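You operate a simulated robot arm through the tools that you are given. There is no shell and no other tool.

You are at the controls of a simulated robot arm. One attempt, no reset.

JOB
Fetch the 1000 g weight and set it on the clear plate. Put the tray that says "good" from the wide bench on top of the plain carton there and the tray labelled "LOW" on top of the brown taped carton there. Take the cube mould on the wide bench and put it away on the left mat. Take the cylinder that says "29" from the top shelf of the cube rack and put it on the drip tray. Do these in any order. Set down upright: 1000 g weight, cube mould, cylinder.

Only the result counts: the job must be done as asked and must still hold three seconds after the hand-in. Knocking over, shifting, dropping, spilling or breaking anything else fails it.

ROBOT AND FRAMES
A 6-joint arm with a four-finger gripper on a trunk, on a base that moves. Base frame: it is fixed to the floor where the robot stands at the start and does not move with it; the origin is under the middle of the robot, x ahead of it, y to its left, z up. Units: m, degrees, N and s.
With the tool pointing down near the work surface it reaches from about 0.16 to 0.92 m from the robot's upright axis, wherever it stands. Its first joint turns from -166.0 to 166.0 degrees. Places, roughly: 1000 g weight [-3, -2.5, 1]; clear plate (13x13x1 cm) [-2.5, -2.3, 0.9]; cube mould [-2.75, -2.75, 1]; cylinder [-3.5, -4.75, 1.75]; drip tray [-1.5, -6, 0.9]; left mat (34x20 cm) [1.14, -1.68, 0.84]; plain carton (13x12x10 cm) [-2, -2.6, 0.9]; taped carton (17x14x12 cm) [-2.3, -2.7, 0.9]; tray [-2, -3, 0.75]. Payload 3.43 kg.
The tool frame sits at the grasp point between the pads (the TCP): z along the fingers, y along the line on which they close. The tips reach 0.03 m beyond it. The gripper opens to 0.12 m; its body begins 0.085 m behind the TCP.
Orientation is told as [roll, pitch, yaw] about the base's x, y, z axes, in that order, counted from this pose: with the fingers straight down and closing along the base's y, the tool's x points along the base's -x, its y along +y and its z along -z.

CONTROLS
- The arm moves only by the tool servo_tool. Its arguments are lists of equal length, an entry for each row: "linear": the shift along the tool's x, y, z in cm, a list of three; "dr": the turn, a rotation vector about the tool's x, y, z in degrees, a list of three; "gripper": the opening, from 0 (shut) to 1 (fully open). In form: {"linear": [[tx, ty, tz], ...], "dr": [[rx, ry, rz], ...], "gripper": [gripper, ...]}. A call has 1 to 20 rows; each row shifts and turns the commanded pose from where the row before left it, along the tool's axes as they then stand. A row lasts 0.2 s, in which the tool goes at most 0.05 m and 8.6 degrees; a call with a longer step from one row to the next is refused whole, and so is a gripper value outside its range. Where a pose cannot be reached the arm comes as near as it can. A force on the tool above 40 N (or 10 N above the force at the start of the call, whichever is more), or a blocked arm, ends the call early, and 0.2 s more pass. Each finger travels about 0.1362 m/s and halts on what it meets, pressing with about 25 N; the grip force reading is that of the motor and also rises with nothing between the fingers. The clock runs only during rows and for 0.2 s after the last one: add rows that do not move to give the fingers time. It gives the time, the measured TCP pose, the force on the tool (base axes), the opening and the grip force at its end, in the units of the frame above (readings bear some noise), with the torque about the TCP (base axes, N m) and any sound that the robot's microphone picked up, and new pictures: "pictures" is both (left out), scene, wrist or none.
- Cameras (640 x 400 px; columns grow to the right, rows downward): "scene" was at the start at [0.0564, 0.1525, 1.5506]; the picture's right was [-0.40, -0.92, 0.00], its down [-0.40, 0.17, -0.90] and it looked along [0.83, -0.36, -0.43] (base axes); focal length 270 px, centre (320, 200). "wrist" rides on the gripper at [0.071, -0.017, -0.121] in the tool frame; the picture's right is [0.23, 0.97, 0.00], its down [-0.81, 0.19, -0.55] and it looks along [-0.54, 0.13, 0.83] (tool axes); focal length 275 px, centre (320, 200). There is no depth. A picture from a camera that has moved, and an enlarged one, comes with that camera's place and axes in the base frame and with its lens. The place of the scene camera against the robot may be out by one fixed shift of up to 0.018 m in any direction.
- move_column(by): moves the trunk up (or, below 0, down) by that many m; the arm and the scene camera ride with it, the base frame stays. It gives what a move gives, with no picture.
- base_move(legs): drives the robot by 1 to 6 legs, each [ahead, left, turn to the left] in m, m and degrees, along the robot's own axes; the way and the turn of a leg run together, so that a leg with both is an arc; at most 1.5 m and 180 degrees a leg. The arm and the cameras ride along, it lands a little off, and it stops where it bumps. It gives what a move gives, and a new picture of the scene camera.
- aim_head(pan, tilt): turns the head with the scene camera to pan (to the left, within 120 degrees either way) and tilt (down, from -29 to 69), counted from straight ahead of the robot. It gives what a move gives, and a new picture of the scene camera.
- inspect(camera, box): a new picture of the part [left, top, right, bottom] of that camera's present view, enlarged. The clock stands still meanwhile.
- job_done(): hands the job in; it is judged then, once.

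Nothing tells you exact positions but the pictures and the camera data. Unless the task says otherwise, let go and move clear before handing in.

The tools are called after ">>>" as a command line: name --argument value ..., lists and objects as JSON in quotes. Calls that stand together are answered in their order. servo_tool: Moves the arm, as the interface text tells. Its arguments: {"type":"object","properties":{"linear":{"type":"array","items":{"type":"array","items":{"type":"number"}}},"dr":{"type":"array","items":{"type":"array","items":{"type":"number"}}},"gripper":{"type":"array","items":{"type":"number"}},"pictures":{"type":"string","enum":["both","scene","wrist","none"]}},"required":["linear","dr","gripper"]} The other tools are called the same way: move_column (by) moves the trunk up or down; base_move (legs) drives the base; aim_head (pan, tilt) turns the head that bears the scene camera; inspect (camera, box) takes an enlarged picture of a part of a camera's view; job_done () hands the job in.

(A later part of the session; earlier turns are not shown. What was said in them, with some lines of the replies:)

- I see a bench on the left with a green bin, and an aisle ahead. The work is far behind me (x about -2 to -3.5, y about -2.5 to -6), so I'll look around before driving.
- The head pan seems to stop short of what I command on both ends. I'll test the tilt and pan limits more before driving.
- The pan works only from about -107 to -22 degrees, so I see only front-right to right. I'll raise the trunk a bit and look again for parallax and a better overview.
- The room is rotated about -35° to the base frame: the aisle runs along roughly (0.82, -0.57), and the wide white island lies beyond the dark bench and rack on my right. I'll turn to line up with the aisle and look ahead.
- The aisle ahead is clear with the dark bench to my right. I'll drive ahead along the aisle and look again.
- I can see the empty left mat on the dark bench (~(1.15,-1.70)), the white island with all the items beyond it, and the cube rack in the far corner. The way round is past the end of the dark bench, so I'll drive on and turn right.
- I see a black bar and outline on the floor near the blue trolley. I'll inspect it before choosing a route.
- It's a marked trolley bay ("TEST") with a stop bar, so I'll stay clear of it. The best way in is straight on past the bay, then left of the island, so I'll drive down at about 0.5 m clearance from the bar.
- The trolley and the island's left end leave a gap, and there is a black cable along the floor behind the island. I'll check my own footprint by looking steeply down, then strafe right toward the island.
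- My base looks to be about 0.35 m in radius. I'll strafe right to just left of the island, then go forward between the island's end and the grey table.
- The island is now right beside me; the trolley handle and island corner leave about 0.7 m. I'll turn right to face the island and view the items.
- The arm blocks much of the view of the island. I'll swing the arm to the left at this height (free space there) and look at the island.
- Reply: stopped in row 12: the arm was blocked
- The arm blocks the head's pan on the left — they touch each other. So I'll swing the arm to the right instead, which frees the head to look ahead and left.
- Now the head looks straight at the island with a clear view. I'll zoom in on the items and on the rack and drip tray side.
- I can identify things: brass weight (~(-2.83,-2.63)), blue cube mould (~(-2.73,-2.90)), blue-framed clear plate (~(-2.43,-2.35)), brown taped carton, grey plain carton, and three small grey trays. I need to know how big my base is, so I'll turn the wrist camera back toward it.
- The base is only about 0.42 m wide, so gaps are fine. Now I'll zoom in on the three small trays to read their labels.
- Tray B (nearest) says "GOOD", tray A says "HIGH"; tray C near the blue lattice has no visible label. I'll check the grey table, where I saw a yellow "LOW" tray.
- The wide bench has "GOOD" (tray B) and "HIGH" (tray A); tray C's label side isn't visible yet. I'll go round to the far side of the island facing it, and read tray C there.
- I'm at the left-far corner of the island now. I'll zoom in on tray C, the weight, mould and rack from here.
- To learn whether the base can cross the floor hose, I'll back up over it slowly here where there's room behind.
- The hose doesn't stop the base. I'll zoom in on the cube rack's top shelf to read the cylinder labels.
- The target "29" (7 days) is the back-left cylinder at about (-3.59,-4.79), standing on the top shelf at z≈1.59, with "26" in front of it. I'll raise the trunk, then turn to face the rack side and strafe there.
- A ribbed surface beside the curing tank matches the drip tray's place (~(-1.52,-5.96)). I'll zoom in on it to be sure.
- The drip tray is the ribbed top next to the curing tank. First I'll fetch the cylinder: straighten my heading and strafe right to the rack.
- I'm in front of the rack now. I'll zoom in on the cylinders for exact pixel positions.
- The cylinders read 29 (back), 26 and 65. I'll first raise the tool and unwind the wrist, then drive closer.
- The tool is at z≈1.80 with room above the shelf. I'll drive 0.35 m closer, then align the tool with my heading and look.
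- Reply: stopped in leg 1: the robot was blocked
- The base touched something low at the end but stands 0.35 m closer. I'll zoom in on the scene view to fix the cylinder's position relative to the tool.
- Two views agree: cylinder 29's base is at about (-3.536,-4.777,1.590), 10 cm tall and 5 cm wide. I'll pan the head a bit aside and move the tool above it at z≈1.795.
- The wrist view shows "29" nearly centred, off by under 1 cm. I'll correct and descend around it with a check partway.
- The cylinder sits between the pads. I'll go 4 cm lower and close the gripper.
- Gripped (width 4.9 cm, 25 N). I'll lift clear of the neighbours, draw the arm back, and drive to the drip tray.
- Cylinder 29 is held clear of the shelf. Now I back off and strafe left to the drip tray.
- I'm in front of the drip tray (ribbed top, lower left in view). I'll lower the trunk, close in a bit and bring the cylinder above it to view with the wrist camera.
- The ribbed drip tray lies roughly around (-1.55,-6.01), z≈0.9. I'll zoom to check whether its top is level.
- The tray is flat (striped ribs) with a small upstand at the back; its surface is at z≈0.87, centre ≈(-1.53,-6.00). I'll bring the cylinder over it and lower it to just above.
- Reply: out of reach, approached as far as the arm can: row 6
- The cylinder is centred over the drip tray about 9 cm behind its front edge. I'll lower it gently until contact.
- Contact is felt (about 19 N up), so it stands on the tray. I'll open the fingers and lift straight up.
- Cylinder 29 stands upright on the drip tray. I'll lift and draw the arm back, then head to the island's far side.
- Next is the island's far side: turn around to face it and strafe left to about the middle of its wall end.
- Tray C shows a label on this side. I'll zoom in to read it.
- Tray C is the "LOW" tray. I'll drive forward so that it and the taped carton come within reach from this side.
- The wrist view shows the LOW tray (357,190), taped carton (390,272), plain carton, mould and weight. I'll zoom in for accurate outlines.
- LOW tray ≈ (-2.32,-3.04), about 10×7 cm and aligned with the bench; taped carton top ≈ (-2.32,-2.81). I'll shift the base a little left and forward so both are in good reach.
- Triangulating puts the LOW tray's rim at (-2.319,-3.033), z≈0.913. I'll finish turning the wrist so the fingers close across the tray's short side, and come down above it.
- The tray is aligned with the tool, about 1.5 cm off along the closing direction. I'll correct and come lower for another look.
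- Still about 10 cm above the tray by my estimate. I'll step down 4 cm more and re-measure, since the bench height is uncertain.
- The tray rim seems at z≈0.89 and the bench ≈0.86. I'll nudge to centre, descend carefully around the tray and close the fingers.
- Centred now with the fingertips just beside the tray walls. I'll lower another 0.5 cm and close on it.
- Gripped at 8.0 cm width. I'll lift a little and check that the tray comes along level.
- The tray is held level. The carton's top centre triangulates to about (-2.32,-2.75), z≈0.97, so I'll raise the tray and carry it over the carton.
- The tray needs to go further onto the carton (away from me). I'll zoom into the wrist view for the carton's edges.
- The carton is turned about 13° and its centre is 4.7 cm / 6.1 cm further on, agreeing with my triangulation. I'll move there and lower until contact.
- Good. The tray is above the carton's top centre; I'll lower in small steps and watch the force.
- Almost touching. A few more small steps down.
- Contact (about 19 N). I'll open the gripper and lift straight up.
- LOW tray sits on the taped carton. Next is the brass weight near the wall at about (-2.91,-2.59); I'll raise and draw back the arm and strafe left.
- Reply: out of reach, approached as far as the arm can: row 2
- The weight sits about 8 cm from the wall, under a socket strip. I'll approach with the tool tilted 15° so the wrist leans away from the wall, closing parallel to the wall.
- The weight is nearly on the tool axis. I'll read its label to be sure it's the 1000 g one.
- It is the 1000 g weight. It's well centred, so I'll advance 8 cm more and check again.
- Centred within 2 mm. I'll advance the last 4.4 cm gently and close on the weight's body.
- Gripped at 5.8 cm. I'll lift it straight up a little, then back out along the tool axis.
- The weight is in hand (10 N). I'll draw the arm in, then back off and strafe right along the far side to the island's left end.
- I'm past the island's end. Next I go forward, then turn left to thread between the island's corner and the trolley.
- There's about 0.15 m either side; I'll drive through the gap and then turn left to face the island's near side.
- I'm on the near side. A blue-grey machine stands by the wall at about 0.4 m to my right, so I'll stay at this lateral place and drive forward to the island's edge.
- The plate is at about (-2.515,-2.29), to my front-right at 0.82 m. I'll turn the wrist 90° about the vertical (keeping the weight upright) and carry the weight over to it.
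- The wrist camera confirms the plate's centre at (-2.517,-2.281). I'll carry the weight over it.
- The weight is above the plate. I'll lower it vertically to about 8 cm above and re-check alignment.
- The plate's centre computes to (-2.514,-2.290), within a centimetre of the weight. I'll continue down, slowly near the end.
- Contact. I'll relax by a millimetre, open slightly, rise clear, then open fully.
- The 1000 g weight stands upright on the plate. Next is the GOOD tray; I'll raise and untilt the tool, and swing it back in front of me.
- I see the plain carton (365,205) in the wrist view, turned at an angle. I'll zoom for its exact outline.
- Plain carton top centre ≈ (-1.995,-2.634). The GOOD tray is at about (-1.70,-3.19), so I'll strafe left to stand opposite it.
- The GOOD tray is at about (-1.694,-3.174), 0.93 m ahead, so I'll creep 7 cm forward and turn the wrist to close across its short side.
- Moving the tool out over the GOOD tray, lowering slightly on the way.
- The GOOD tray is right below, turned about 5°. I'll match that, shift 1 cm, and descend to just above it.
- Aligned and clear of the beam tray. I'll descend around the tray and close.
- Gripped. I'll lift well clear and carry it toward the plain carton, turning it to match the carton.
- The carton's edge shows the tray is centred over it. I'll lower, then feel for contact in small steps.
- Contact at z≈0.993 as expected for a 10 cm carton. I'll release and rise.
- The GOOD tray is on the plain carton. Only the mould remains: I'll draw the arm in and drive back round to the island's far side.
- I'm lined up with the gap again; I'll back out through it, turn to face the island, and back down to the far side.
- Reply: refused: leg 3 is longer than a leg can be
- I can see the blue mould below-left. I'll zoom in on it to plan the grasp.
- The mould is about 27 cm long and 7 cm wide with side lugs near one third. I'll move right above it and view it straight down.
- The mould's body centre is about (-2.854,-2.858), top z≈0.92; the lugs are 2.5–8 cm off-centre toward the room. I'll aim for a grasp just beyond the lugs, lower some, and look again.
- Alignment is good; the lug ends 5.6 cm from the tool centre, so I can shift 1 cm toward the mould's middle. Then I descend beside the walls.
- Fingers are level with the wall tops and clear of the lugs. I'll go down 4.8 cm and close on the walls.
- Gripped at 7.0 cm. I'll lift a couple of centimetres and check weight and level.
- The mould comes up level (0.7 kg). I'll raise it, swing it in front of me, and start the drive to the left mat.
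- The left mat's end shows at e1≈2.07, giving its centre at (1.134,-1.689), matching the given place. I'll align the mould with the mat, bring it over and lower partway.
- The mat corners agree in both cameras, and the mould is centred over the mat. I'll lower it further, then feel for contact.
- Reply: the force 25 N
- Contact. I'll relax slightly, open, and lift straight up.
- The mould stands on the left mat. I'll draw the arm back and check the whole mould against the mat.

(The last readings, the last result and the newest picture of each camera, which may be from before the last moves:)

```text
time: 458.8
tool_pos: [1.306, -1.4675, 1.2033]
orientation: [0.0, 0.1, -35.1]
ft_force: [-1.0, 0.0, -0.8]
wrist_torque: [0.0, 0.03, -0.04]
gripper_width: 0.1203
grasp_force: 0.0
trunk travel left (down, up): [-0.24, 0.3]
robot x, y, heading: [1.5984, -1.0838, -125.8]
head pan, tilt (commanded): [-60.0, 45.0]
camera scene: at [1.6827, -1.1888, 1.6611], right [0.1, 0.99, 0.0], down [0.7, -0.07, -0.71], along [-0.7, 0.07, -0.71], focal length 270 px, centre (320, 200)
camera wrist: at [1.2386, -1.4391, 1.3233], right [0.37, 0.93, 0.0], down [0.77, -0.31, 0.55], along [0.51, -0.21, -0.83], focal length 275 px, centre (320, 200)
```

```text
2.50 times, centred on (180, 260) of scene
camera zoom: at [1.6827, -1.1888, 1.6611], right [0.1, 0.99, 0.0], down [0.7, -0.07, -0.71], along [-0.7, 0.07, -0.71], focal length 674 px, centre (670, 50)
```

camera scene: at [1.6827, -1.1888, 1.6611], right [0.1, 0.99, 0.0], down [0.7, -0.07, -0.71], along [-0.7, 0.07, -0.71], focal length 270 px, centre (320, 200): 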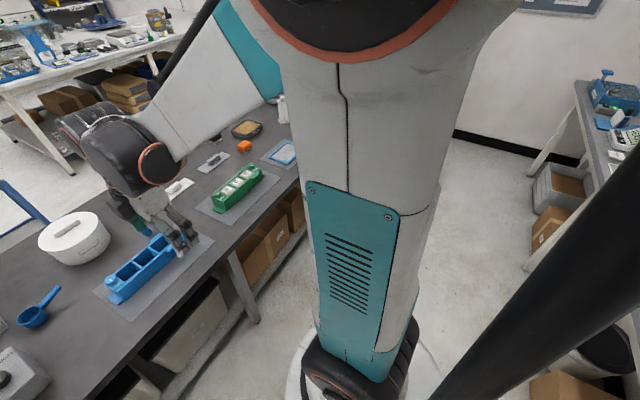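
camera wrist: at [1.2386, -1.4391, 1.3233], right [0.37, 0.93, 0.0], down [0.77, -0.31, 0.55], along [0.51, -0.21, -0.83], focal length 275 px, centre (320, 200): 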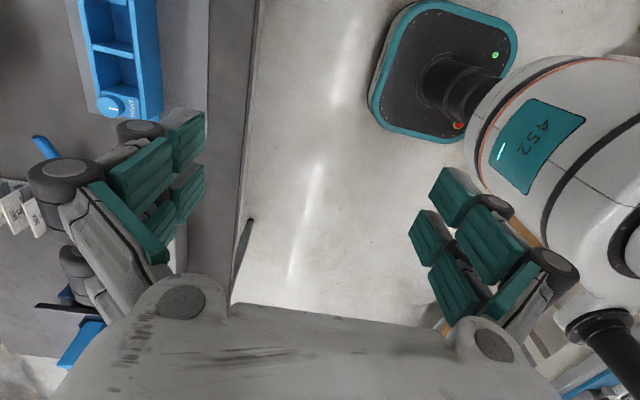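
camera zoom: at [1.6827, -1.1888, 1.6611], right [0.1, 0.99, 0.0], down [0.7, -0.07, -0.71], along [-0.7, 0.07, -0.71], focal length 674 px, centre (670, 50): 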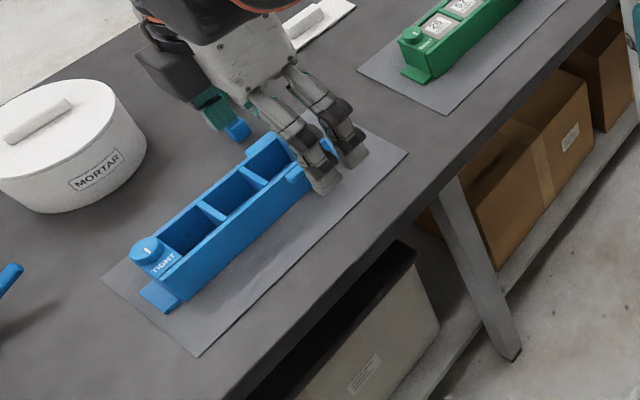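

It looks right. I'll move the hand further aside for a clear view of the mould's other end.

>>> servo_tool --linear '[[3, 0, -3], [3, 0, -3], [4, 0, 0], [4, 0, 0], [4, 0, 0], [4, 0, 0], [0, 2, 0]]' --dr '[[0, 0, 0], [0, 0, 0], [0, 0, 0], [0, 0, 0], [0, 0, 0], [0, 0, 0], [0, 0, 0]]' --gripper '[1, 1, 1, 1, 1, 1, 1]' --pictures "none"

>>> aim_head --pan -30 --tilt 45

>>> inspect --camera "scene" --box '[60, 140, 380, 340]'

```text
time: 460.4
tool_pos: [1.1385, -1.321, 1.2657]
orientation: [-0.1, 0.1, -35.0]
ft_force: [-0.2, -0.1, -1.1]
wrist_torque: [0.0, 0.01, 0.02]
gripper_width: 0.1201
grasp_force: 0.0
trunk travel left (down, up): [-0.24, 0.3]
robot x, y, heading: [1.597, -1.0867, -125.8]
head pan, tilt (commanded): [-60.0, 45.0]
```

```text
time: 461.4
tool_pos: [1.1381, -1.3218, 1.2654]
orientation: [-0.1, 0.2, -35.1]
ft_force: [-0.4, 0.5, -0.5]
wrist_torque: [-0.02, 0.02, 0.03]
gripper_width: 0.1201
grasp_force: 0.1
trunk travel left (down, up): [-0.24, 0.3]
robot x, y, heading: [1.5952, -1.0845, -125.7]
head pan, tilt (commanded): [-30.0, 45.0]
camera scene: at [1.6887, -1.2311, 1.6611], right [-0.41, 0.91, 0.0], down [0.65, 0.29, -0.71], along [-0.65, -0.29, -0.71], focal length 270 px, centre (320, 200)
```

scene: 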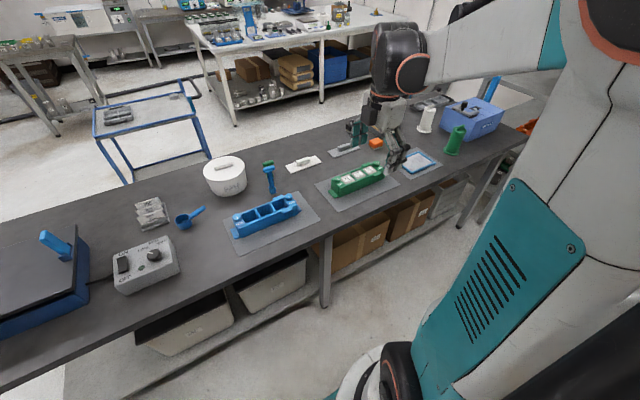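

```text
2.00 times, centred on (220, 240) of scene
camera zoom: at [1.6887, -1.2311, 1.6611], right [-0.41, 0.91, 0.0], down [0.65, 0.29, -0.71], along [-0.65, -0.29, -0.71], focal length 539 px, centre (520, 120)
```

zoom: 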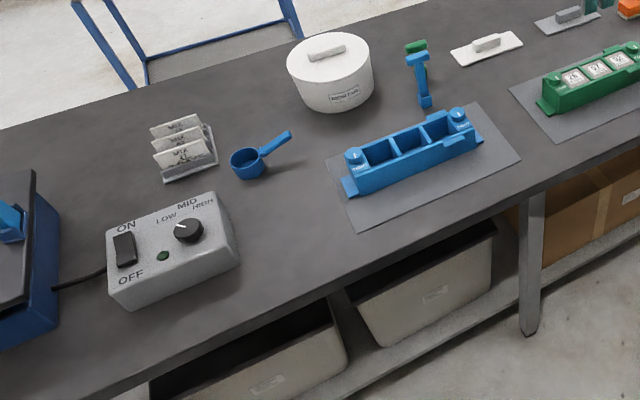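

>>> inspect --camera "scene" --box '[215, 180, 335, 260]'

```text
5.00 times, centred on (275, 220) of scene
camera zoom: at [1.6887, -1.2311, 1.6611], right [-0.41, 0.91, 0.0], down [0.65, 0.29, -0.71], along [-0.65, -0.29, -0.71], focal length 1348 px, centre (545, 100)
```

zoom: 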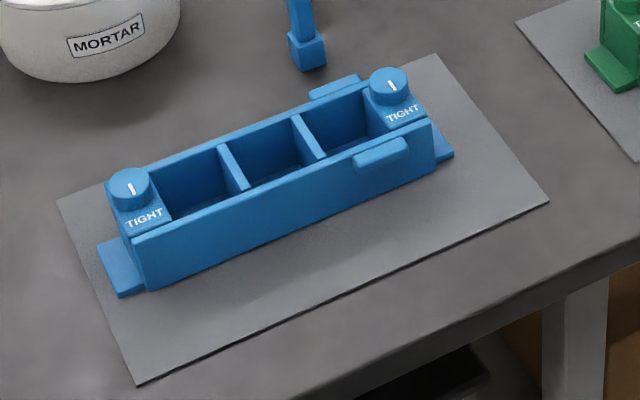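

All five items are placed: the 1000 g weight is on the plate, GOOD on the plain carton, LOW on the taped carton, cylinder 29 on the drip tray, and the mould upright within the left mat. The hand is empty and clear, so I'm handing in.

>>> job_done

```text
The job is handed in.
```

I've handed the job in with all five items placed; I don't have the judging result.

- **1000 g weight:** standing upright on the clear plate, inside its blue frame.
- **GOOD tray:** the one from the wide bench is on the plain carton, roughly centred.
- **LOW tray:** on the brown taped carton. A yellow LOW tray also sits on the grey test table; I read the job as meaning the grey one on the wide bench.
- **Cylinder 29:** standing upright on the ribbed drip tray beside the curing tank.
- **Cube mould:** upright on the left mat. One end is about 1.6 cm from the mat's edge, but the whole base is on it.

- **Possible bump:** the base stopped against something low in front of the cube rack while I approached for the cylinder. Nothing looked moved in the pictures afterwards.
- **Hose:** I drove over the floor hose behind the wide bench several times.
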